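You operate a simulated robot arm through the tools that you are given. There is no shell and no other tool.

You are at the controls of a simulated robot arm. One attempt, no reset.

Task
Fit the green ink pad in the press and ink the press.
Fine: the blue ink pad goes on the bench; the new one ends under the press.
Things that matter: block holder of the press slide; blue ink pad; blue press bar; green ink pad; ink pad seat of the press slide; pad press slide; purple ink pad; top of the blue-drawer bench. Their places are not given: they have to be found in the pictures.

The check looks at the end state, three seconds after you hand in, the way a careful person would. Anything else that was tipped, shoved, dropped, spilled or broken makes it a failure.

Robot
A 7-joint arm with a two-finger parallel gripper, fixed in place. Base frame: the origin is on the floor under the middle of its stand, x ahead of it, y to its left, z up; the work surface is at about z = 82. Readings come in cm, rad, newtons and seconds.
It reaches about 124.7 cm from its shoulder. Its first joint turns from -2.304 to 2.304 rad. Payload 3.91 kg.
The TCP is the grasp point between the finger pads, 3 cm short of the fingertips. In the tool frame z runs along the fingers and y along their closing line. The gripper opens to 11 cm. The fingers are 2 cm wide and 1 cm thick; the gripper's body (4.8 by 11.2 cm) begins 5.5 cm behind the TCP.
Orientation is that of the tool frame in the base frame, as [roll, pitch, yaw] about the fixed x, y, z axes, in that order (R = Rz(yaw) Ry(pitch) Rx(roll)). With the fingers straight down and closing along the base's y, the tool's x points along the base's -x, its y along +y and its z along -z.

Tools
- The arm moves only by the tool jog_arm. Its argument "steps" is a list of rows, each a list of 7 numbers: the shift along the base's x, y, z in cm, then the turn, a rotation vector about the base's x, y, z in rad, then the gripper command, from -1 (shut) to 1 (fully open), values between in proportion. In form: [[x, y, z, ax, ay, az, gripper], ...]. A call has 1 to 20 rows; each row shifts and turns the commanded pose from where the row before left it. Each row takes 0.2 s and may step no farther than 5 cm and 0.15 rad from the row before; otherwise, or with a gripper value out of range, the whole call is refused. A pose out of reach is approached as far as the arm can. The call stops where the force on the tool passes 40 N (or 10 N more than at its start, if that is more) or the arm is blocked; 0.2 s more then pass. Each finger travels about 10.8 cm/s and halts on what it meets, pressing with about 27 N; the grip force reading is that of the motor and also rises with nothing between the fingers. The clock runs only during rows and for 0.2 s after the last one: add rows that do not move to give the fingers time. The reply holds the time, the measured pose of the TCP, the force on the tool along the base axes, the opening and the grip force, in the units named above and with some noise, with the torque about the TCP (base axes, N m) and any sound that the robot's microphone picked up.
- Cameras (640 x 400 px; columns grow to the right, rows downward): "scene" is fixed at [4.94, 50.1, 139.28]; the picture's right is [-0.24, -0.97, 0.00], its down [-0.73, 0.18, -0.66] and it looks along [0.64, -0.16, -0.75] (base axes); focal length 214 px, centre (320, 200). "wrist" rides on the gripper at [7.2, 1.7, -10.3] in the tool frame; the picture's right is [-0.23, 0.97, 0.00], its down [-0.76, -0.18, -0.62] and it looks along [-0.61, -0.14, 0.78] (tool axes); focal length 222 px, centre (320, 200).
- camera(camera): a new picture of that camera. No time passes.
- pixel_to_xyz(camera, pixels): for up to 12 pixels [column, row] of the newest picture of that camera ("zoom" is the newest enlarged one), the place [x, y, z] in the base frame of the surface seen there, good to about 0.2 cm. No time passes.
- close_up(camera, box): a new picture of the part [left, top, right, bottom] of that camera's present view, enlarged. No time passes.
- sign_off(): hands the job in; it is judged then, once.

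Open the gripper and draw the arm clear of the work before you hand the job in, unless the task says otherwise.

The tools are called as name(argument=value, ...) on one line, values as JSON. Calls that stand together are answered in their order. jog_arm: Moves the arm, as the interface text tells. Its arguments: {"type":"object","properties":{"steps":{"type":"array","items":{"type":"array","items":{"type":"number"}}}},"required":["steps"]} The other tools are called the same way: camera (camera) takes a picture; pixel_to_xyz (camera, pixels) gives the place of the surface under pixels of a picture; close_up (camera, box) takes an enlarged picture of a part of a camera's view; sign_off () hands the job in.

At the start:

```text
time_s: 0.0
ee_pos: [44.9, 35.44, 122.7]
tool_rot: [-3.141, 0.0, -3.142]
ft_force: [0.7, -0.5, -0.1]
torque: [0.03, 0.0, -0.03]
width: 11.01
gripper_force: 0.0
```

scene: 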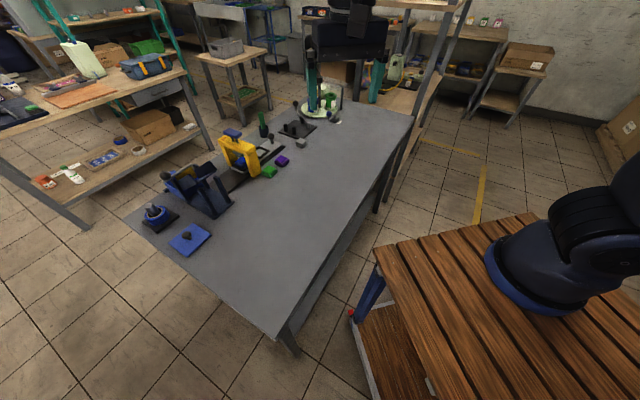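
wrist: 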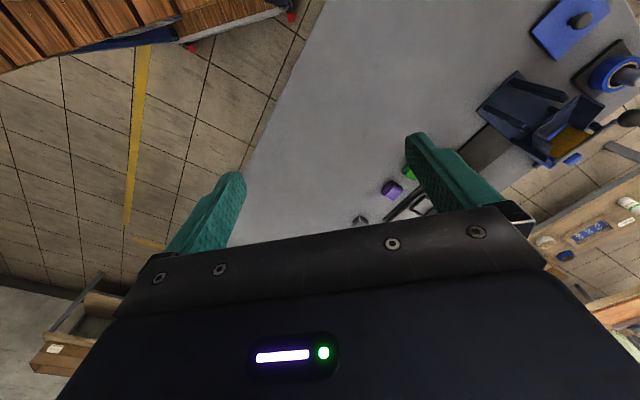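

The scene picture shows a bench with the press around (240,160) and small green and purple pads near (270,170) and (283,160). I take enlarged views of that area.

close_up(camera="scene", box=[130, 90, 350, 260])

close_up(camera="scene", box=[200, 115, 310, 195])

```text
2.35 times, centred on (240, 175) of scene
```

zoom: 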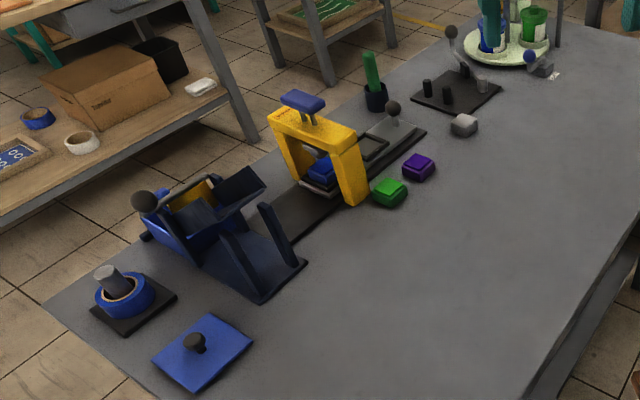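

```text
5.00 times, centred on (255, 155) of scene
```

zoom: 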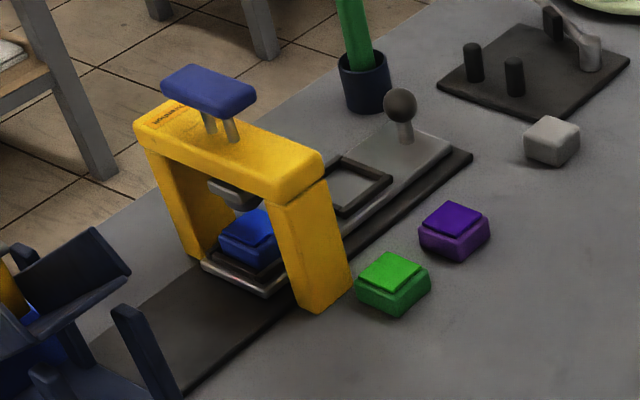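

The zoom shows the yellow press, the blue press bar on top, a slide with the blue pad under the press, a block holder frame and a knob. I measure these points.

pixel_to_xyz(camera="zoom", pixels=[[208, 85], [165, 75], [250, 100], [400, 100], [405, 135], [250, 230], [390, 270], [455, 222], [350, 180], [320, 160], [300, 200], [465, 155]])

pixel_to_xyz(camera="zoom", pixels=[[140, 120], [315, 165], [280, 190], [325, 305], [200, 250], [205, 265], [268, 292], [100, 340], [185, 385], [440, 140], [360, 205], [430, 330]])

```text
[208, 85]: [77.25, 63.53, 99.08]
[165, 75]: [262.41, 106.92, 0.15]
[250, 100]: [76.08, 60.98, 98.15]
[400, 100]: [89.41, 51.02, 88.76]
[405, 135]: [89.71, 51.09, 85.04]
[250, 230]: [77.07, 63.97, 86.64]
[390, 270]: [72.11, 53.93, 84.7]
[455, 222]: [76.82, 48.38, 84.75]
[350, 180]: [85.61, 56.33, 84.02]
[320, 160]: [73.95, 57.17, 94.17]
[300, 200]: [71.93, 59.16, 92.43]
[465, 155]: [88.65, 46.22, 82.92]
```

```text
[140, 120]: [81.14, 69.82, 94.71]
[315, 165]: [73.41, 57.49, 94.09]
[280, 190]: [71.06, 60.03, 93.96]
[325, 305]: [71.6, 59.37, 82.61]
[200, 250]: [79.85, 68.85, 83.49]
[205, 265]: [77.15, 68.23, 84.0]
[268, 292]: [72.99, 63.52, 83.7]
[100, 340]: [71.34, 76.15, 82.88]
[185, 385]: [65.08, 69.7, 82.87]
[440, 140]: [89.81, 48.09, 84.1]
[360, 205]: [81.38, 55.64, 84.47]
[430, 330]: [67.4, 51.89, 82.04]
```

The rail runs at about 45° (direction +x,−y). I move the arm to a higher spot in front of the press for a wrist camera view.

jog_arm(steps=[[0.8, 3.8, -0.5, 0, 0, 0, 1], [0.8, 3.8, -0.5, 0, 0, 0, 1], [0.8, 3.8, -0.5, 0, 0, 0, 1], [0.8, 3.8, -0.5, 0, 0, 0, 1], [0.8, 3.8, -0.5, 0, 0, 0, 1], [0.8, 3.8, -0.5, 0, 0, 0, 1], [0.8, 3.8, -0.5, 0, 0, 0, 1], [0.8, 3.8, -0.5, 0, 0, 0, 1], [0, 0, 0, 0, 0, 0, 1]])

camera(camera="wrist")

camera(camera="scene")

```text
time_s: 2.0
ee_pos: [51.28, 65.92, 118.58]
tool_rot: [-3.141, 0.0, 3.141]
ft_force: [0.6, -0.4, -0.4]
torque: [0.01, 0.03, 0.02]
width: 11.02
gripper_force: 0.0
```

```text
taken
```

wrist: 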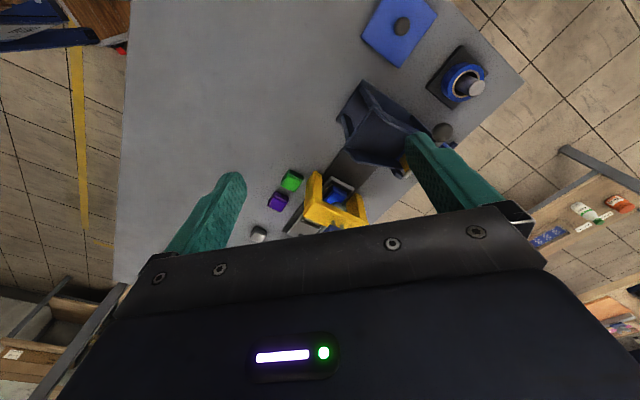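

```text
taken
```

scene: 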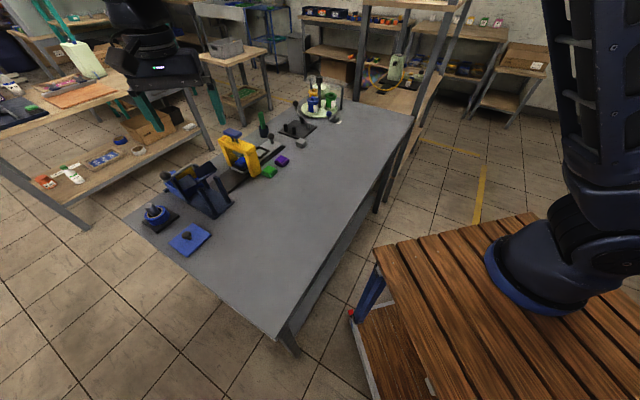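

The wrist view shows the pads at (291,180),(278,201) and the press at (335,205). I enlarge it and measure.

close_up(camera="wrist", box=[240, 60, 480, 240])

```text
2.22 times, centred on (360, 150) of wrist
```

zoom: 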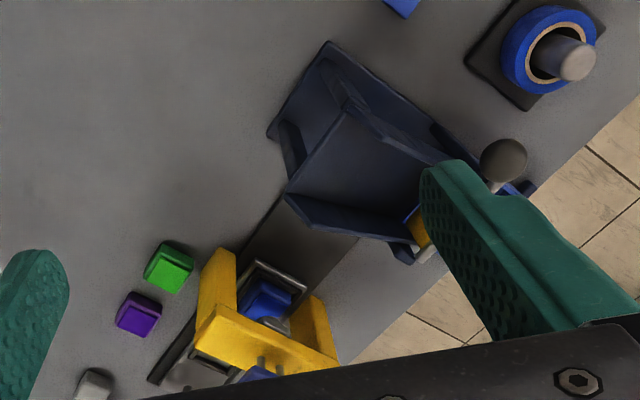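

pixel_to_xyz(camera="zoom", pixels=[[290, 220], [240, 260], [350, 245], [320, 250], [293, 205], [285, 190], [290, 150], [265, 130], [380, 230], [400, 255], [270, 200], [330, 50]])

pixel_to_xyz(camera="zoom", pixels=[[265, 300], [255, 265], [305, 285], [145, 265], [165, 245], [195, 262], [170, 265], [140, 312], [155, 375], [200, 310], [220, 255], [335, 350]])

```text
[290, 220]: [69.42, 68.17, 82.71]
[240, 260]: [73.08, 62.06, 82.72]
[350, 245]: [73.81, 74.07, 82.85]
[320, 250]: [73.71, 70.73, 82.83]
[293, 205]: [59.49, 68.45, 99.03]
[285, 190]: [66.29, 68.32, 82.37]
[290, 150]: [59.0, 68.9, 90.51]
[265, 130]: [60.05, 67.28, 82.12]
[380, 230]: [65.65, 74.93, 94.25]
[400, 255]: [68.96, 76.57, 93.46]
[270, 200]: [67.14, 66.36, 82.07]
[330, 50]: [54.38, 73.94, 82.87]
```

```text
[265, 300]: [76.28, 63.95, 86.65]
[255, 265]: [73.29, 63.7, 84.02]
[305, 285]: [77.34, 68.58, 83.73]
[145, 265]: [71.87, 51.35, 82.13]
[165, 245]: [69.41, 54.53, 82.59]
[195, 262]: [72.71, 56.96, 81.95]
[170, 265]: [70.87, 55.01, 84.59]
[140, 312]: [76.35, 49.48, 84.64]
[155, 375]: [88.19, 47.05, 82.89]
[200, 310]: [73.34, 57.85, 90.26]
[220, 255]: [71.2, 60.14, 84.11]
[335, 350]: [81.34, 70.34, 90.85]
```

The dark blue fixture's near wall reaches about z=94–99 at the left end of the rail. I turn the tool +45° about z and move in front of the press to look across the rail.

jog_arm(steps=[[2.45, -1.5, -1.0, 0, 0, 0.131, 1], [2.45, -1.5, -1.0, 0, 0, 0.131, 1], [2.45, -1.5, -1.0, 0, 0, 0.131, 1], [2.45, -1.5, -1.0, 0, 0, 0.131, 1], [2.45, -1.5, -1.0, 0, 0, 0.131, 1], [2.45, -1.5, -1.0, 0, 0, 0.1304, 1], [0, 0, 0, 0, 0, 0, 1]])

camera(camera="wrist")

```text
time_s: 3.6
ee_pos: [65.84, 56.89, 112.55]
tool_rot: [3.141, -0.002, -2.354]
ft_force: [-0.1, -0.1, -0.5]
torque: [0.02, -0.01, 0.01]
width: 11.02
gripper_force: 0.1
```

```text
taken
```

wrist: 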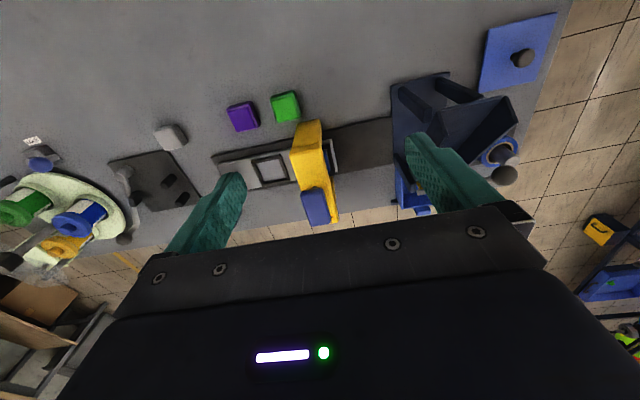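

close_up(camera="wrist", box=[200, 70, 420, 240])

```text
2.35 times, centred on (310, 155) of wrist
```

zoom: 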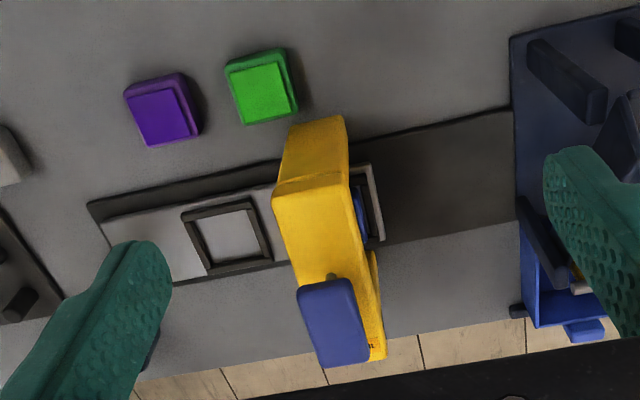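

This view shows the rail, block holder frame (225,235), seat edge (372,205), and both pads clearly. I measure their corners.

pixel_to_xyz(camera="zoom", pixels=[[183, 213], [249, 196], [271, 260], [208, 275], [368, 167], [382, 240], [92, 206], [512, 113], [520, 210], [385, 246], [170, 283], [105, 222]])

pixel_to_xyz(camera="zoom", pixels=[[232, 73], [280, 64], [298, 110], [248, 123], [135, 97], [178, 88], [195, 133], [150, 145], [226, 68], [283, 50], [275, 195], [350, 185]])

pixel_to_xyz(camera="zoom", pixels=[[300, 290], [350, 282], [368, 360], [320, 365], [333, 320], [530, 45], [600, 100], [530, 210], [565, 255], [515, 60], [600, 60], [225, 235]])

```text
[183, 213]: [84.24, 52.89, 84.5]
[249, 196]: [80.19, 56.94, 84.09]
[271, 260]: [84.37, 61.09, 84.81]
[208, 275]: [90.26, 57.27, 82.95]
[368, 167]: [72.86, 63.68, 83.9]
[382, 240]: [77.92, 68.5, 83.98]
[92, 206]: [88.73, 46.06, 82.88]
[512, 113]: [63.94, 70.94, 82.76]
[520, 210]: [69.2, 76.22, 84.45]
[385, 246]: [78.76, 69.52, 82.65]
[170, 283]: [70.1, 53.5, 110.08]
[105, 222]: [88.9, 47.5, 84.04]
```

```text
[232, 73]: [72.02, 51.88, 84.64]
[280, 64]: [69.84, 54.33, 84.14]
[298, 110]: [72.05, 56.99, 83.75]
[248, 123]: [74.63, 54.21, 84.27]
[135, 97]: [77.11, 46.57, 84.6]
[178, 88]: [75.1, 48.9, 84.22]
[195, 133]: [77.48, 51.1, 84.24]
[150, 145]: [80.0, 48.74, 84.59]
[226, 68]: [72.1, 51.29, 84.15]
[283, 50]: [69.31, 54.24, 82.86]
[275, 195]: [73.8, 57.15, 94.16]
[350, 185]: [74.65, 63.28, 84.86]
```

```text
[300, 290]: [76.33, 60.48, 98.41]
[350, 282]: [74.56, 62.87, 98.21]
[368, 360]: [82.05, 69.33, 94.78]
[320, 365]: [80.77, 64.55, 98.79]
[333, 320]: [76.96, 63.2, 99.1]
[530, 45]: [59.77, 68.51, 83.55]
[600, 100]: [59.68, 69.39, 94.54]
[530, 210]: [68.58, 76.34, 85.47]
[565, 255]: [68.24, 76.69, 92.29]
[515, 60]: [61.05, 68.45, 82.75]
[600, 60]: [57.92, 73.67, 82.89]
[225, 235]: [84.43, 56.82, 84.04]
```

I check the gripper in the scene view for how far its camera sticks out, and look at the fixture at the rail's left end.

camera(camera="scene")

close_up(camera="scene", box=[150, 0, 410, 240])

close_up(camera="wrist", box=[370, 0, 580, 230])

```text
taken
```

scene: 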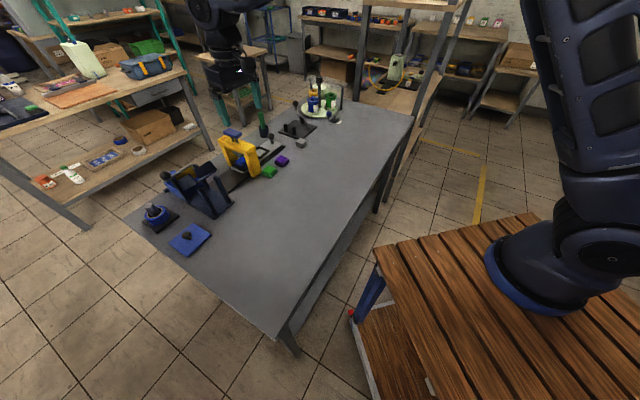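

```text
1.67 times, centred on (280, 120) of scene
```

zoom: 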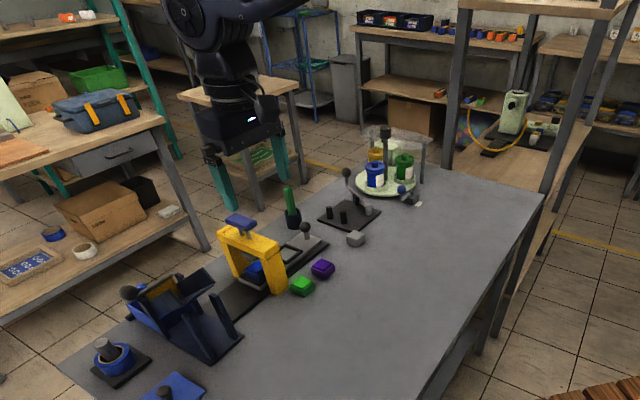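

```text
1.74 times, centred on (475, 115) of wrist
```

zoom: 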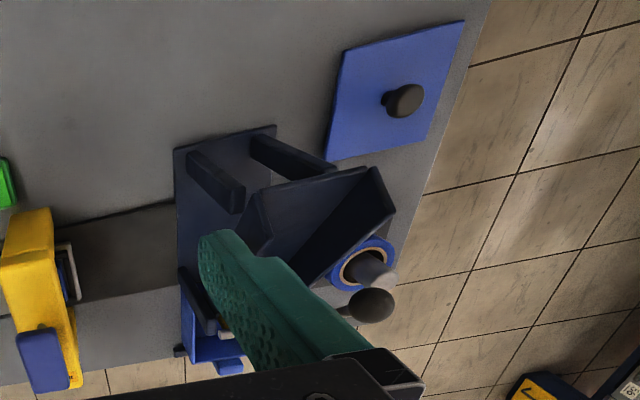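

No protruding camera is visible on the gripper. I turn the tool to −45° (fingers closing across the rail) and hover above the slide's knob near (90,51).

jog_arm(steps=[[2, -0.5, 0, 0, 0, -0.1428, 1], [2, -0.5, 0, 0, 0, -0.1428, 1], [2, -0.5, 0, 0, 0, -0.1428, 1], [2, -0.5, 0, 0, 0, -0.1428, 1], [2, -0.5, 0, 0, 0, -0.1428, 1], [2, -0.5, 0, 0, 0, -0.1428, 1], [2, -0.5, 0, 0, 0, -0.1428, 1], [2, -0.5, 0, 0, 0, -0.1428, 1], [2, -0.5, 0, 0, 0, -0.1428, 1], [2, -0.5, 0, 0, 0, -0.1428, 1], [2, -0.5, 0, 0, 0, -0.1428, 1], [2, -0.4, 0, 0, 0, 0, 1], [0, 0, -2.5, 0, 0, 0, 1], [0, 0, 0, 0, 0, 0, 1]])

camera(camera="wrist")

camera(camera="scene")

```text
time_s: 6.6
ee_pos: [89.85, 51.03, 109.97]
tool_rot: [3.141, 0.001, 2.359]
ft_force: [0.0, 0.3, -0.1]
torque: [-0.02, 0.01, 0.04]
width: 11.0
gripper_force: 0.0
```

```text
taken
```

wrist: 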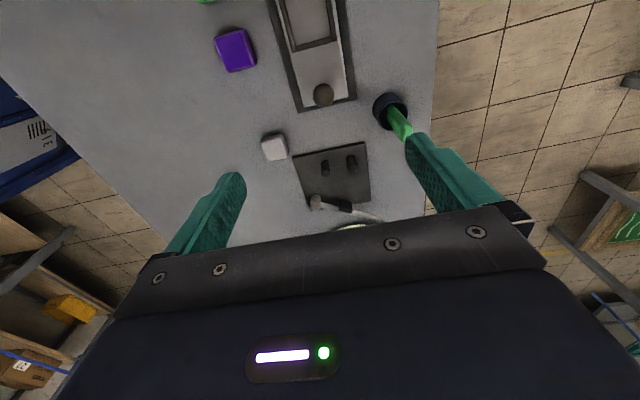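

```text
taken
```

scene: 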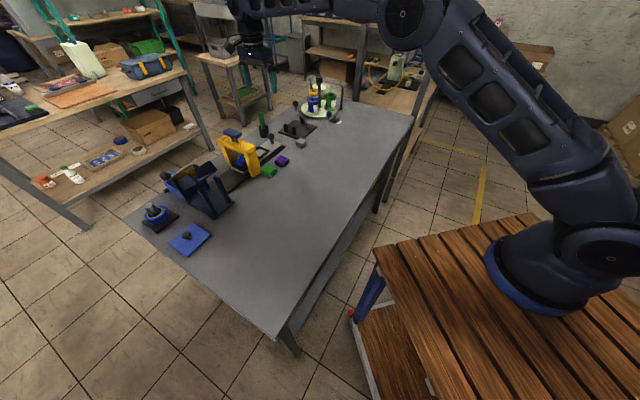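

The knob shows at (323,94), with a cup and a tall green handle at (395,115) close to the far side. I zoom and measure both so that the fingers clear the cup.

close_up(camera="wrist", box=[250, 0, 450, 140])

pixel_to_xyz(camera="wrist", pixels=[[323, 94], [320, 85], [314, 94], [332, 94], [323, 103], [375, 108], [390, 94], [405, 105], [388, 130], [400, 120], [410, 136], [395, 108]])

```text
2.86 times, centred on (350, 70) of wrist
```

zoom: 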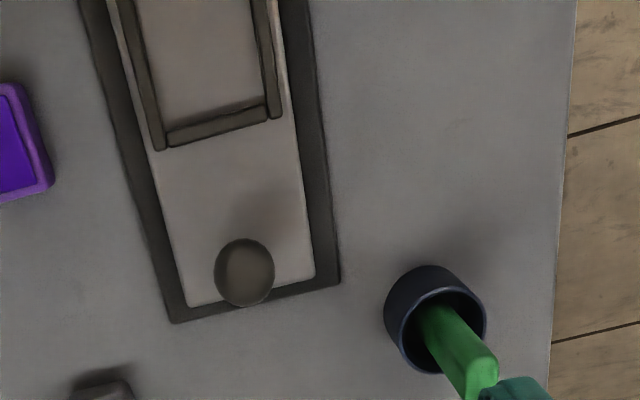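

```text
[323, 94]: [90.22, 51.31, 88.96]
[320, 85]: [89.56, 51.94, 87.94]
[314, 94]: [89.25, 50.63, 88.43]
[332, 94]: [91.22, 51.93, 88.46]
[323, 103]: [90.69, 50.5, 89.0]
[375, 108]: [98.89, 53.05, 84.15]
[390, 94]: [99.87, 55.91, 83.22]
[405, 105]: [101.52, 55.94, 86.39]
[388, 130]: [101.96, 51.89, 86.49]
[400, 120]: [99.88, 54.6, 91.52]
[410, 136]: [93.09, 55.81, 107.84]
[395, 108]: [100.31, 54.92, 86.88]
```

The knob's centre is about (90.3,51.2) with its top at z≈89.2; the cup is at about (100,54). I check the height of the green handle in the cup from the scene view before lowering.

close_up(camera="scene", box=[215, 60, 325, 180])

pixel_to_xyz(camera="scene", pixels=[[262, 114], [263, 118], [263, 125], [266, 135]])

```text
3.33 times, centred on (270, 120) of scene
```

zoom: 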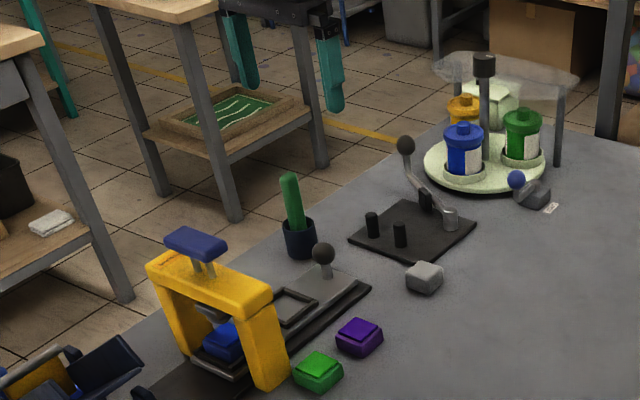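

```text
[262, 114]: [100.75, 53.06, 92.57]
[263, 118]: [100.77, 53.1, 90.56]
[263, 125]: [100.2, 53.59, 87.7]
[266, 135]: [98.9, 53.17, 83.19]
```

The green handle tops out near z=93 and is clear of the fingers' path. I narrow the opening to about 6 cm and lower over the knob.

jog_arm(steps=[[0.45, 0.1, 0, 0, 0, 0, 0.1], [0, 0, -4, 0, 0, 0, 0.1], [0, 0, -4, 0, 0, 0, 0.1], [0, 0, -4, 0, 0, 0, 0.1], [0, 0, -3, 0, 0, 0, 0.1], [0, 0, -2, 0, 0, 0, 0.1], [0, 0, -1.5, 0, 0, 0, 0.1], [0, 0, -1, 0, 0, 0, 0.1], [0, 0, -0.7, 0, 0, 0, 0.1], [0, 0, 0, 0, 0, 0, 0.1]])

camera(camera="wrist")

close_up(camera="scene", box=[200, 80, 330, 190])

```text
time_s: 8.8
ee_pos: [90.32, 51.01, 89.87]
tool_rot: [3.141, 0.0, 2.359]
ft_force: [0.9, -0.2, 1.0]
torque: [0.05, 0.0, 0.02]
width: 6.07
gripper_force: 0.2
```

```text
taken
```

wrist: 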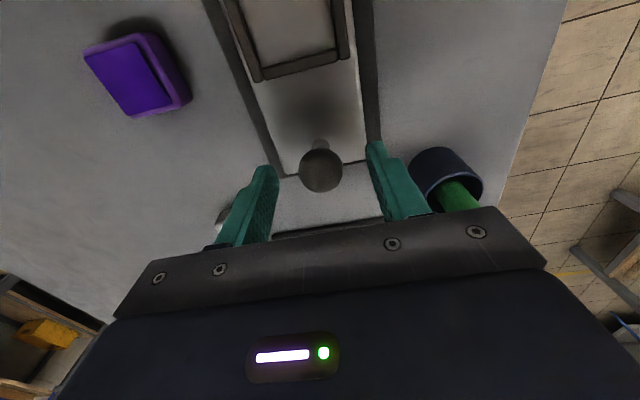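

```text
3.64 times, centred on (265, 135) of scene
```

zoom: 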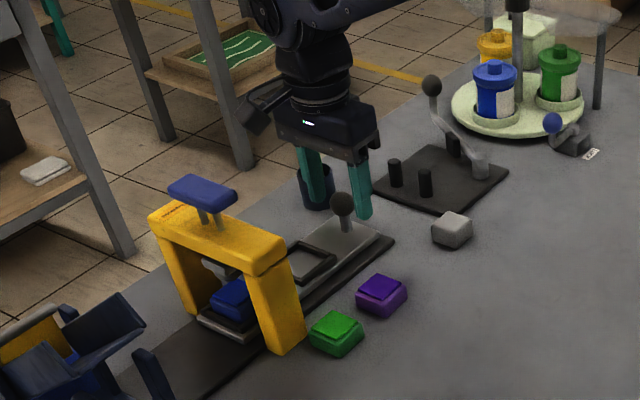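

The zoom now shows a camera box sticking out on the −u side of the gripper, near (255,110). I measure it before moving the slide, since it would pass over the press bar.

close_up(camera="scene", box=[235, 80, 325, 160])

```text
5.00 times, centred on (280, 120) of scene
```

zoom: 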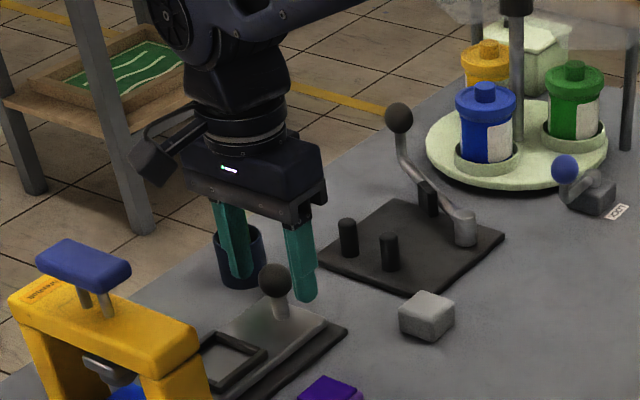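

pixel_to_xyz(camera="zoom", pixels=[[152, 140], [140, 160], [160, 183], [155, 160], [175, 145], [130, 175], [190, 125], [195, 180], [250, 200], [165, 165], [150, 150], [185, 110]])

```text
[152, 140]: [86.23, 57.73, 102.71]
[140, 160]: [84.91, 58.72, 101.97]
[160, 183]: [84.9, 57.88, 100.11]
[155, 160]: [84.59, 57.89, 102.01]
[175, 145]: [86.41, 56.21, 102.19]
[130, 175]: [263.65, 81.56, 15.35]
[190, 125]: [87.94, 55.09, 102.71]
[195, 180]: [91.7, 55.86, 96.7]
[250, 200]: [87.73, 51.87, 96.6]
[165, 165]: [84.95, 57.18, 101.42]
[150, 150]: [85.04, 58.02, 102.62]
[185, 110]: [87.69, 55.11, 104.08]
```

The camera box's bottom is only about 10 cm above the TCP, so it would clear the press bar (99.1) by under 1 cm. I tilt the tool 0.2 rad to lift the camera side and then grip the knob.

jog_arm(steps=[[0.1, -0.1, 0, 0.0707, 0.0707, 0, 0.1], [0.1, -0.1, 0, 0.0707, 0.0707, 0, 0.1], [0, 0, 0, 0, 0, 0, 0.1], [0, 0, 0, 0, 0, 0, -1], [0, 0, 0, 0, 0, 0, -1], [0, 0, 0, 0, 0, 0, -1]])

camera(camera="wrist")

close_up(camera="scene", box=[200, 80, 330, 190])

```text
time_s: 10.2
ee_pos: [90.66, 50.89, 89.97]
tool_rot: [3.141, -0.201, 2.359]
ft_force: [-8.8, -7.5, 1.8]
torque: [0.02, 0.46, 0.03]
width: 2.91
gripper_force: 45.3
```

```text
taken
```

wrist: 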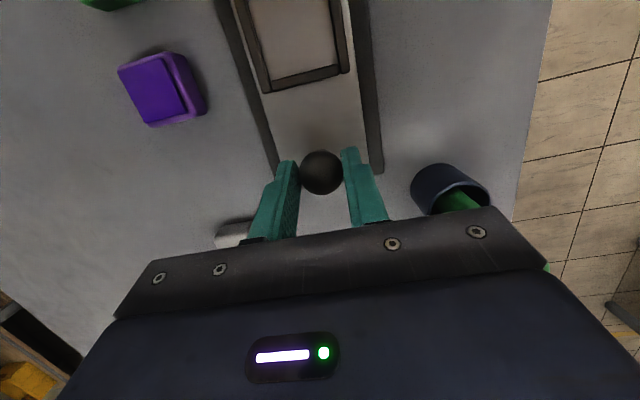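

```text
3.64 times, centred on (265, 135) of scene
```

zoom: 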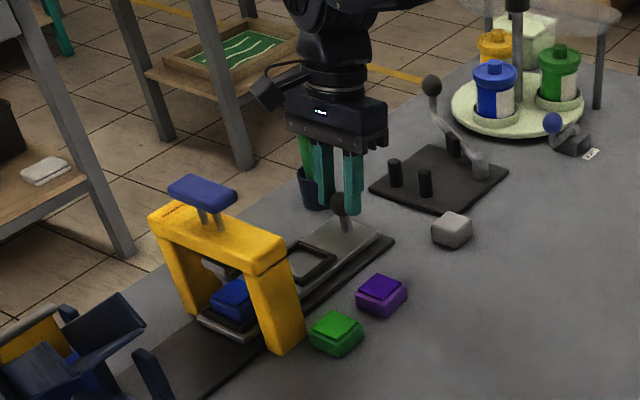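

The knob is held (width 2.9) with a small side load of about 11 N. I relax that slightly and pull the slide 2 cm toward the left end to test.

jog_arm(steps=[[0.12, 0.12, 0, 0, 0, 0, -1], [-0.35, 0.35, 0, 0, 0, 0, -1], [-0.35, 0.35, 0, 0, 0, 0, -1], [-0.35, 0.35, 0, 0, 0, 0, -1], [-0.35, 0.35, 0, 0, 0, 0, -1], [0, 0, 0, 0, 0, 0, -1]])

camera(camera="wrist")

close_up(camera="scene", box=[200, 80, 330, 190])

```text
time_s: 10.8
ee_pos: [90.32, 51.17, 89.9]
tool_rot: [-3.137, -0.199, 2.357]
ft_force: [-8.9, -11.8, 7.7]
torque: [-0.09, 0.61, 0.17]
width: 2.93
gripper_force: 45.3
stopped in row 3: the force on the tool passed its limit at 42 N (the readings are from after the stop); the commanded pose is now the measured one
```

```text
taken
```

wrist: 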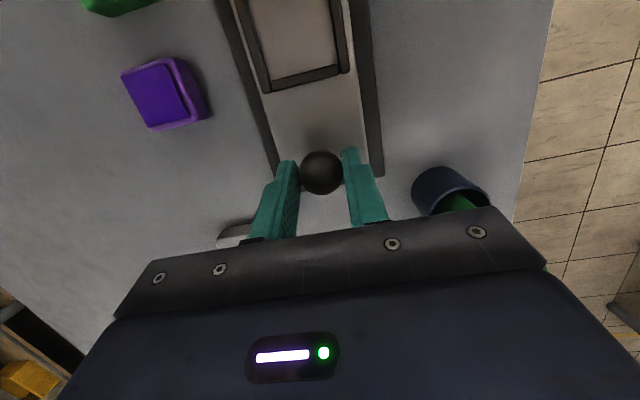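

```text
3.64 times, centred on (265, 135) of scene
```

zoom: 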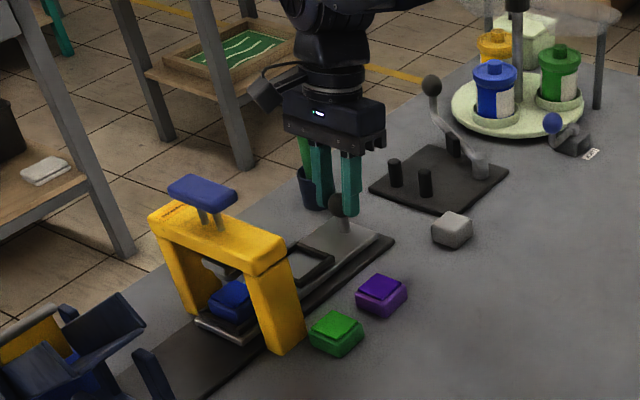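

The slide moved about 0.4 cm, then the force limit stopped it; there is a sideways preload of about −14 N across the rail. I nudge the tool across to see if that load drops.

jog_arm(steps=[[-0.1, -0.1, 0, 0, 0, 0, -1], [-0.1, -0.1, 0, 0, 0, 0, -1], [0, 0, 0, 0, 0, 0, -1]])

```text
time_s: 11.7
ee_pos: [90.27, 51.18, 89.91]
tool_rot: [3.14, -0.199, 2.358]
ft_force: [23.2, 21.6, 7.3]
torque: [0.52, -0.79, -0.05]
width: 2.92
gripper_force: 44.8
```

The tool is stiff (about 160 N/cm), so I move back 0.19 cm across and up slightly to zero the load, then pull slowly along the rail.

jog_arm(steps=[[0.13, 0.13, 0.04, 0, 0, 0, -1], [0, 0, 0, 0, 0, 0, -1]])

```text
time_s: 12.2
ee_pos: [90.33, 51.16, 89.96]
tool_rot: [-3.139, -0.199, 2.356]
ft_force: [9.0, 6.7, 16.8]
torque: [0.15, -0.06, 0.01]
width: 2.9
gripper_force: 45.0
```

The sideways load is lower now (about 11 N). I try a slow pull of 0.1 cm per row along the rail.

jog_arm(steps=[[0.03, 0.03, -0.03, 0, 0, 0, -1], [-0.07, 0.07, 0, 0, 0, 0, -1], [-0.07, 0.07, 0, 0, 0, 0, -1], [-0.07, 0.07, 0, 0, 0, 0, -1], [-0.07, 0.07, 0, 0, 0, 0, -1], [-0.07, 0.07, 0, 0, 0, 0, -1]])

```text
time_s: 13.7
ee_pos: [89.83, 51.49, 89.89]
tool_rot: [-3.139, -0.2, 2.356]
ft_force: [5.2, 4.3, 17.3]
torque: [0.09, -0.17, -0.01]
width: 2.92
gripper_force: 45.5
```

The slide moves smoothly at slow speed (u load near zero). I continue with about 0.2 cm per row.

jog_arm(steps=[[-0.1, 0.1, 0, 0, 0, 0, -1], [-0.14, 0.14, 0, 0, 0, 0, -1], [-0.14, 0.14, 0, 0, 0, 0, -1], [-0.14, 0.14, 0, 0, 0, 0, -1], [-0.14, 0.14, 0, 0, 0, 0, -1], [-0.14, 0.14, 0, 0, 0, 0, -1], [-0.14, 0.14, 0, 0, 0, 0, -1], [-0.14, 0.14, 0, 0, 0, 0, -1], [-0.14, 0.14, 0, 0, 0, 0, -1], [-0.14, 0.14, 0, 0, 0, 0, -1], [-0.14, 0.14, 0, 0, 0, 0, -1], [-0.14, 0.14, 0, 0, 0, 0, -1], [-0.14, 0.14, 0, 0, 0, 0, -1], [-0.14, 0.14, 0, 0, 0, 0, -1], [-0.14, 0.14, 0, 0, 0, 0, -1], [-0.14, 0.14, 0, 0, 0, 0, -1]])

close_up(camera="scene", box=[200, 80, 330, 190])

```text
time_s: 17.1
ee_pos: [87.79, 53.72, 89.94]
tool_rot: [-3.139, -0.198, 2.354]
ft_force: [2.7, 2.5, 24.3]
torque: [0.08, 0.0, -0.01]
width: 2.92
gripper_force: 45.2
```

```text
3.64 times, centred on (265, 135) of scene
```

zoom: 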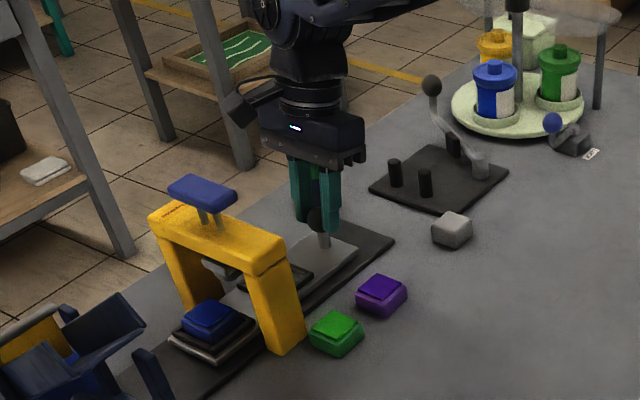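

The seat with the blue pad is emerging on the left side. The vertical load grew to 24 N, so I test a tiny upward shift.

jog_arm(steps=[[0, 0, 0.06, 0, 0, 0, -1], [0, 0, 0, 0, 0, 0, -1]])

```text
time_s: 17.6
ee_pos: [87.86, 53.73, 89.89]
tool_rot: [-3.139, -0.2, 2.359]
ft_force: [2.6, 2.4, 17.7]
torque: [0.11, -0.05, -0.02]
width: 2.92
gripper_force: 45.0
```

The load falls when moving up, so I add a bit more upward and continue pulling another 4 cm.

jog_arm(steps=[[0, 0, 0.08, 0, 0, 0, -1], [-0.1, 0.1, 0, 0, 0, 0, -1], [-0.15, 0.15, 0, 0, 0, 0, -1], [-0.15, 0.15, 0, 0, 0, 0, -1], [-0.15, 0.15, 0, 0, 0, 0, -1], [-0.15, 0.15, 0, 0, 0, 0, -1], [-0.15, 0.15, 0, 0, 0, 0, -1], [-0.15, 0.15, 0, 0, 0, 0, -1], [-0.15, 0.15, 0, 0, 0, 0, -1], [-0.15, 0.15, 0, 0, 0, 0, -1], [-0.15, 0.15, 0, 0, 0, 0, -1], [-0.15, 0.15, 0, 0, 0, 0, -1], [-0.15, 0.15, 0, 0, 0, 0, -1], [-0.15, 0.15, 0, 0, 0, 0, -1], [-0.15, 0.15, 0, 0, 0, 0, -1], [-0.15, 0.15, 0, 0, 0, 0, -1], [-0.15, 0.15, 0, 0, 0, 0, -1], [-0.15, 0.15, 0, 0, 0, 0, -1], [-0.15, 0.15, 0, 0, 0, 0, -1], [-0.1, 0.1, 0, 0, 0, 0, -1]])

close_up(camera="scene", box=[180, 80, 310, 190])

```text
time_s: 21.9
ee_pos: [84.88, 56.54, 89.97]
tool_rot: [-3.137, -0.2, 2.355]
ft_force: [-20.6, -21.4, -21.5]
torque: [-0.47, 0.4, 0.0]
width: 2.92
gripper_force: 45.0
```

```text
3.64 times, centred on (245, 135) of scene
```

zoom: 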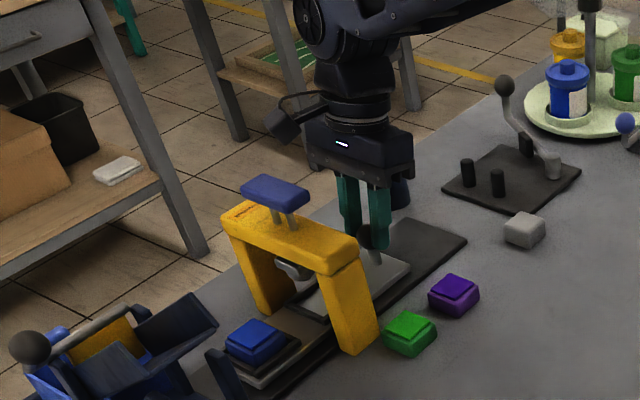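

The blue pad is now out from under the press at (255,340) in the zoom. I zero the side and vertical loads and pull about 1 cm more for clearance.

jog_arm(steps=[[-0.06, -0.06, -0.06, 0, 0, 0, -1], [-0.06, -0.06, -0.06, 0, 0, 0, -1], [0, 0, 0, 0, 0, 0, -1]])

```text
time_s: 22.6
ee_pos: [84.85, 56.44, 89.84]
tool_rot: [-3.139, -0.2, 2.357]
ft_force: [-0.6, 0.8, -15.0]
torque: [0.1, 0.02, 0.02]
width: 2.92
gripper_force: 45.1
```

jog_arm(steps=[[-0.08, 0.08, -0.05, 0, 0, 0, -1], [-0.12, 0.12, 0, 0, 0, 0, -1], [-0.12, 0.12, 0, 0, 0, 0, -1], [-0.12, 0.12, 0, 0, 0, 0, -1], [-0.12, 0.12, 0, 0, 0, 0, -1], [-0.12, 0.12, 0, 0, 0, 0, -1], [-0.08, 0.08, 0, 0, 0, 0, -1], [0, 0, 0, 0, 0, 0, -1]])

close_up(camera="scene", box=[180, 80, 310, 190])

```text
time_s: 24.4
ee_pos: [84.17, 57.22, 90.07]
tool_rot: [3.141, -0.197, 2.356]
ft_force: [24.7, 24.0, 9.4]
torque: [0.63, -0.59, -0.06]
width: 2.92
gripper_force: 45.1
```

```text
3.64 times, centred on (245, 135) of scene
```

zoom: 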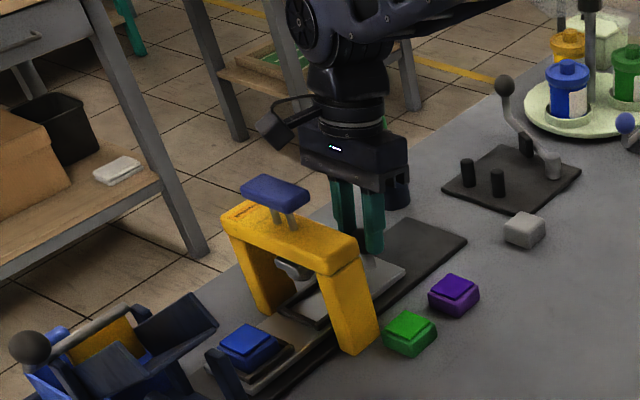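

The pad is well clear of the press now. I take out the side load, open the fingers and lift straight up off the knob.

jog_arm(steps=[[0.1, 0.1, 0, 0, 0, 0, -1], [0, 0, 0, 0, 0, 0, -0.3], [0, 0, 0, 0, 0, 0, 0.1], [0, 0, 0, 0, 0, 0, 0.1], [0.2, -0.2, 2, 0, 0, 0, 0.1], [0.4, -0.4, 3, 0, 0, 0, 0.1], [0.4, -0.4, 4, 0, 0, 0, 0.1], [0.4, -0.4, 4, 0, 0, 0, 0.1], [0, 0, 4, 0, 0, 0, 0.1], [0, 0, 0, 0, 0, 0, 0.1]])

close_up(camera="scene", box=[180, 80, 310, 190])

```text
time_s: 26.6
ee_pos: [85.6, 55.78, 106.61]
tool_rot: [-3.136, -0.199, 2.356]
ft_force: [-0.4, 1.2, 0.0]
torque: [-0.01, 0.0, 0.01]
width: 6.05
gripper_force: 0.0
```

```text
3.64 times, centred on (245, 135) of scene
```

zoom: 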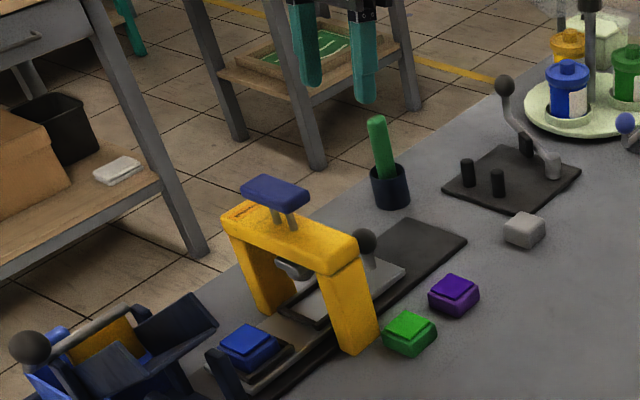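

The slide stayed put with the pad exposed at (250,345). I move over the press (tips stay above 103) to a hover above the blue pad and look with the wrist camera.

jog_arm(steps=[[0, 0, 4, 0, 0, 0, 0.1], [-2.4, 2.4, 0.3, 0, 0, 0, 0.1], [-2.4, 2.4, 0.3, 0, 0, 0, 0.1], [-2.4, 2.4, 0.3, 0, 0, 0, 0.1], [-2.4, 2.4, 0.3, 0, 0, 0, 0.1], [-2.4, 2.4, 0.3, 0, 0, 0, 0.1], [-2.4, 2.4, 0.3, 0, 0, 0, 0.1], [0, 0, 0, 0, 0, 0, 0.1]])

camera(camera="wrist")

close_up(camera="wrist", box=[220, 0, 440, 170])

```text
time_s: 28.4
ee_pos: [71.25, 70.54, 112.74]
tool_rot: [-3.137, -0.2, 2.357]
ft_force: [1.2, 0.3, 0.2]
torque: [-0.03, 0.03, -0.01]
width: 6.08
gripper_force: 0.1
```

```text
taken
```

wrist: 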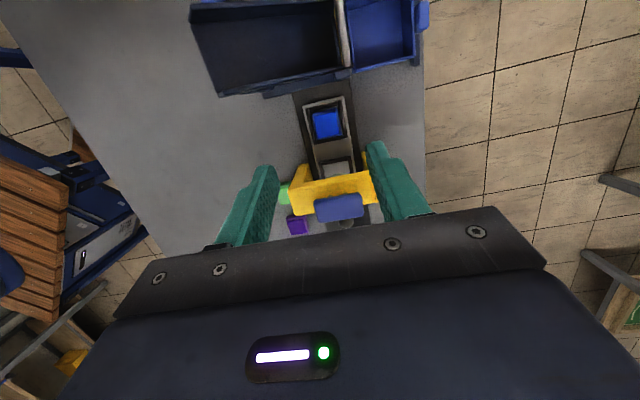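

```text
2.35 times, centred on (330, 85) of wrist
```

zoom: 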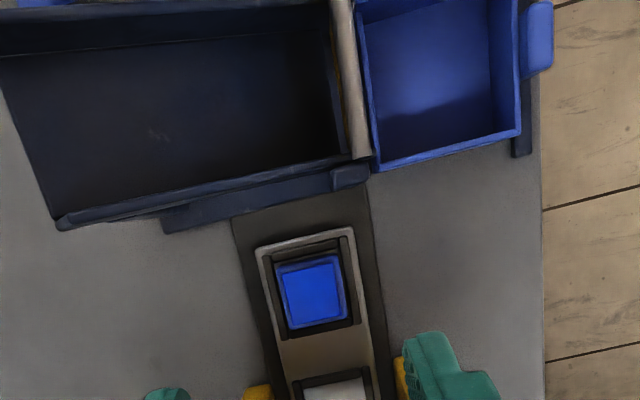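

The pad sits in a dark frame at zoom (312,290) next to the tray's edge at (210,200). I measure the pad, frame and tray edges.

pixel_to_xyz(camera="zoom", pixels=[[281, 268], [337, 257], [345, 315], [293, 326], [312, 290], [273, 252], [330, 240], [355, 320], [287, 338], [262, 252], [350, 230], [315, 360]])

pixel_to_xyz(camera="zoom", pixels=[[60, 225], [170, 222], [355, 170], [350, 185], [270, 200], [375, 170], [450, 150], [515, 135], [280, 180], [150, 205], [355, 155], [345, 60]])

```text
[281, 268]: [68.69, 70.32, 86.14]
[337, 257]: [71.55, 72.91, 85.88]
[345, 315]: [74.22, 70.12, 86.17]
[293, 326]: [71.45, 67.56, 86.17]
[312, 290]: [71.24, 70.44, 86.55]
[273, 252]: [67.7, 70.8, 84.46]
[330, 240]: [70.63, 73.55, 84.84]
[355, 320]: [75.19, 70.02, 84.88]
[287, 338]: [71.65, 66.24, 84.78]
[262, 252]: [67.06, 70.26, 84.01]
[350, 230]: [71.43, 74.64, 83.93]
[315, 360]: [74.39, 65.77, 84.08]
```

```text
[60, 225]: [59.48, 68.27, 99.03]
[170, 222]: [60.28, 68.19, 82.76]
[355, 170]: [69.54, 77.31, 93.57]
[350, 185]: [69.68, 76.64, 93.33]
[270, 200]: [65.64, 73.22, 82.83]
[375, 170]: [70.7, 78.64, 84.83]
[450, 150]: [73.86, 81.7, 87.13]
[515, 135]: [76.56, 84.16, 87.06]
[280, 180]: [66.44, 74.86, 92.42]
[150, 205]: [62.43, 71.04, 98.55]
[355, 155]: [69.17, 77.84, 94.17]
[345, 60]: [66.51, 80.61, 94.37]
```

The blue pad's centre is about (71.4,70.2) with its top at z=86.55 and the frame rim at 84.85. I straighten the tool, centre over the pad and lower partway.

jog_arm(steps=[[0.1, -0.15, 0, -0.0707, -0.0707, 0, 0.18], [0.1, -0.15, 0, -0.0707, -0.0707, 0, 0.18], [0, 0, -4, 0, 0, 0, 0.18], [0, 0, -4, 0, 0, 0, 0.18], [0, 0, -4, 0, 0, 0, 0.18], [0, 0, -4, 0, 0, 0, 0.18], [0, 0, 0, 0, 0, 0, 0.18]])

camera(camera="wrist")

close_up(camera="scene", box=[150, 90, 290, 210])

```text
time_s: 30.1
ee_pos: [71.23, 69.95, 96.8]
tool_rot: [-3.138, 0.001, 2.356]
ft_force: [-0.3, 0.6, 0.3]
torque: [0.01, -0.03, -0.02]
width: 6.49
gripper_force: 0.1
```

```text
taken
```

wrist: 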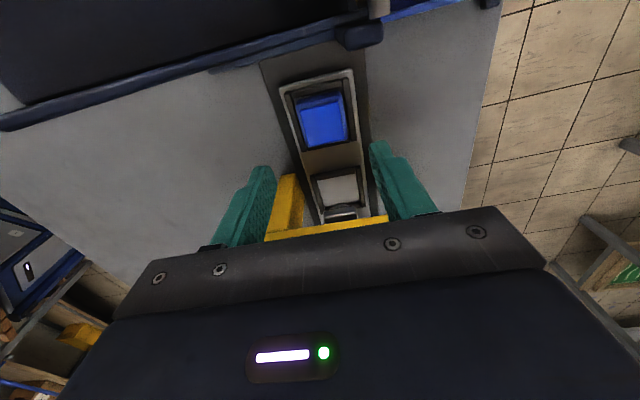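

```text
3.33 times, centred on (220, 150) of scene
```

zoom: 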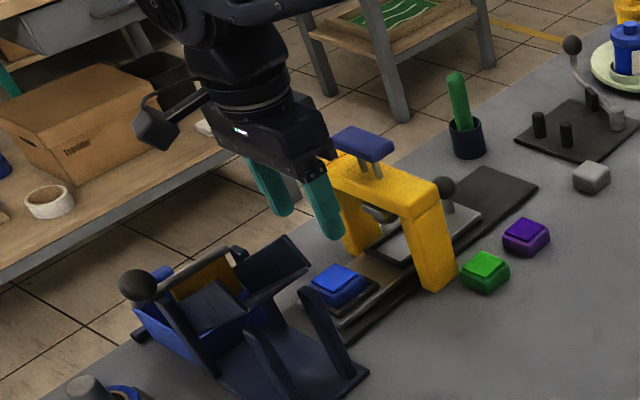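

I check the heights of the tray parts under where the camera box will come down, around (67,77).

pixel_to_xyz(camera="zoom", pixels=[[290, 238], [308, 265], [238, 268], [200, 265], [172, 270], [225, 250], [265, 250], [140, 275], [210, 290], [250, 300], [305, 290], [165, 300]])

pixel_to_xyz(camera="wrist", pixels=[[321, 120], [301, 99], [342, 93], [350, 136], [308, 147], [285, 92], [345, 78], [360, 30], [340, 40], [300, 50], [380, 10], [200, 75]])

```text
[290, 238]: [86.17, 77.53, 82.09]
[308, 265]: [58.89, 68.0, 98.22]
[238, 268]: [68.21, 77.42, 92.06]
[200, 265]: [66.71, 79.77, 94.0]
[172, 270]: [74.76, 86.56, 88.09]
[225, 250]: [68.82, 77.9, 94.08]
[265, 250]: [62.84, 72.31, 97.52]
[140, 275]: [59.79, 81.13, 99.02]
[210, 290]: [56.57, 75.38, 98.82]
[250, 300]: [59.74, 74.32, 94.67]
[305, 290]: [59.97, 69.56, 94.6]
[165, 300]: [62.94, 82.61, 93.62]
```

```text
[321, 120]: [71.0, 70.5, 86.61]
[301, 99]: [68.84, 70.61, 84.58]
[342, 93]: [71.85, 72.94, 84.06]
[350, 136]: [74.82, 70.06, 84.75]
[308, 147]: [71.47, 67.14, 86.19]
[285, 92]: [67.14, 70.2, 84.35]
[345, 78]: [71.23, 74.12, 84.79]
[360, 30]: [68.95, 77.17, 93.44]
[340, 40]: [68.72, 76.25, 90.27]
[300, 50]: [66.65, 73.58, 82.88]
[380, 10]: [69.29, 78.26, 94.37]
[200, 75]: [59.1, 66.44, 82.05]
```

I zoom in to refine the pad's centre before the final descent.

close_up(camera="wrist", box=[270, 70, 380, 160])

```text
4.44 times, centred on (325, 115) of wrist
```

zoom: 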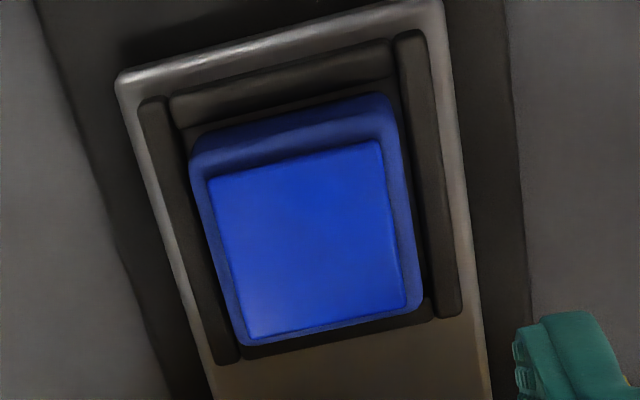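

pixel_to_xyz(camera="zoom", pixels=[[212, 182], [378, 145], [405, 302], [252, 335], [195, 165], [385, 110], [418, 295], [242, 340], [140, 105], [405, 38], [455, 312], [225, 358]])

pixel_to_xyz(camera="zoom", pixels=[[160, 100], [390, 45], [170, 120], [395, 80], [435, 310], [232, 345], [430, 300], [245, 350], [185, 210], [220, 300], [410, 150], [425, 250]])

```text
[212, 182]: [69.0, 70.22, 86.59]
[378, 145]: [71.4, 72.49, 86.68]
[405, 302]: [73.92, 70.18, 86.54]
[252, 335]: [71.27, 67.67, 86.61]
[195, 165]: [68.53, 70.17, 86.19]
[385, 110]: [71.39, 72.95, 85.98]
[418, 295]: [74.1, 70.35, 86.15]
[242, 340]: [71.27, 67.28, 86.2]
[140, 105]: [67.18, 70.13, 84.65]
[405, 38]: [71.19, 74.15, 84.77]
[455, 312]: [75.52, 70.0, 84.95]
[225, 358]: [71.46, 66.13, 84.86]
```

```text
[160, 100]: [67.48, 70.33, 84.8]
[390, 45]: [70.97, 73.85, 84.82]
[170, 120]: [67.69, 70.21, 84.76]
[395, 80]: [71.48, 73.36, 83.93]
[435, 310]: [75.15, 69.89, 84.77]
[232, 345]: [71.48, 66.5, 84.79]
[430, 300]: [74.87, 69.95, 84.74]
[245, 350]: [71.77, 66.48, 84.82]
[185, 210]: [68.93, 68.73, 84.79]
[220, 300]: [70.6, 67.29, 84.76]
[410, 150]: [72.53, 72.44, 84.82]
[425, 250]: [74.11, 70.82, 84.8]
```

The pad's centre is at about (71.36,70.15), so I shift 0.25 cm across and lower to TCP z≈88.1, with tips just above the frame rim, then close.

jog_arm(steps=[[0.16, 0.19, 0, 0, 0, 0, 0.18], [0, 0, -3, 0, 0, 0, 0.18], [0, 0, -3, 0, 0, 0, 0.18], [0, 0, -1.5, 0, 0, 0, 0.18], [0, 0, -0.7, 0, 0, 0, 0.18], [0, 0, -0.4, 0, 0, 0, 0.18], [0, 0, 0, 0, 0, 0, 0.18]])

camera(camera="wrist")

close_up(camera="scene", box=[160, 110, 270, 210])

```text
time_s: 31.6
ee_pos: [71.48, 70.0, 88.03]
tool_rot: [-3.138, 0.001, 2.355]
ft_force: [0.4, 0.0, 0.6]
torque: [0.04, 0.01, -0.02]
width: 6.52
gripper_force: 0.2
```

```text
taken
```

wrist: 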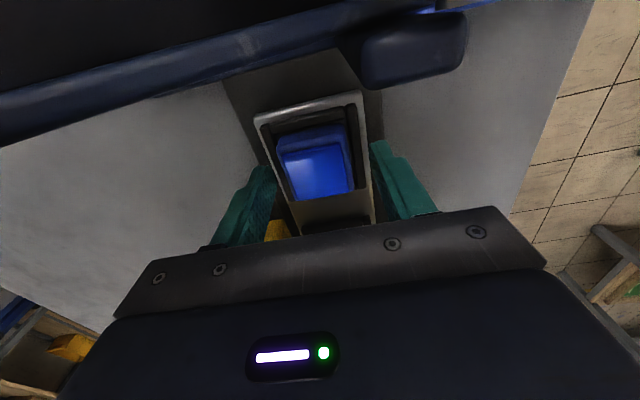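

```text
4.00 times, centred on (215, 160) of scene
```

zoom: 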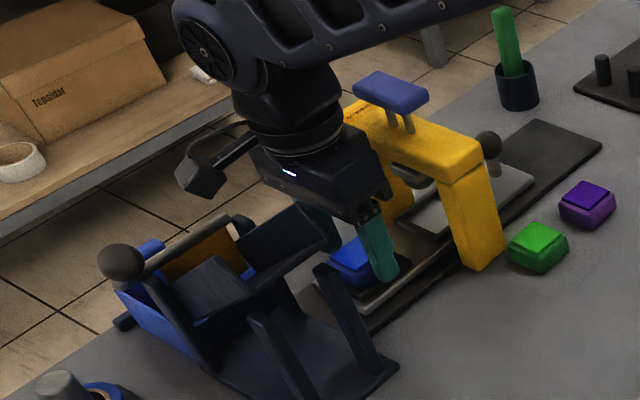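

The fingers straddle the pad with no contact load. I close on the pad.

jog_arm(steps=[[0, 0, 0, 0, 0, 0, -0.1], [0, 0, 0, 0, 0, 0, -0.4], [0, 0, 0, 0, 0, 0, -0.5], [0, 0, 0, 0, 0, 0, -0.5]])

camera(camera="wrist")

```text
time_s: 32.6
ee_pos: [71.72, 70.08, 88.11]
tool_rot: [-3.139, 0.0, 2.356]
ft_force: [0.1, -0.4, 0.9]
torque: [0.06, 0.01, 0.03]
width: 4.3
gripper_force: 27.0
```

```text
taken
```

wrist: 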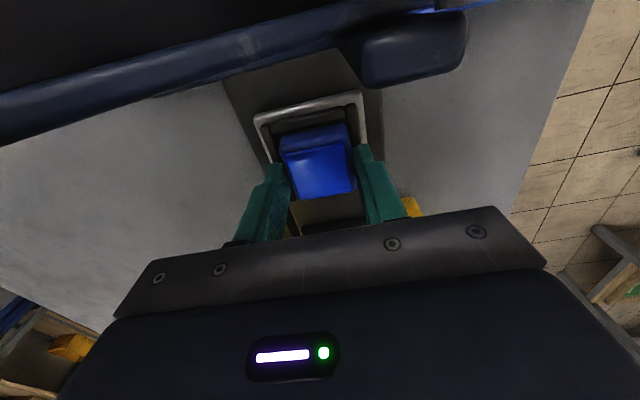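

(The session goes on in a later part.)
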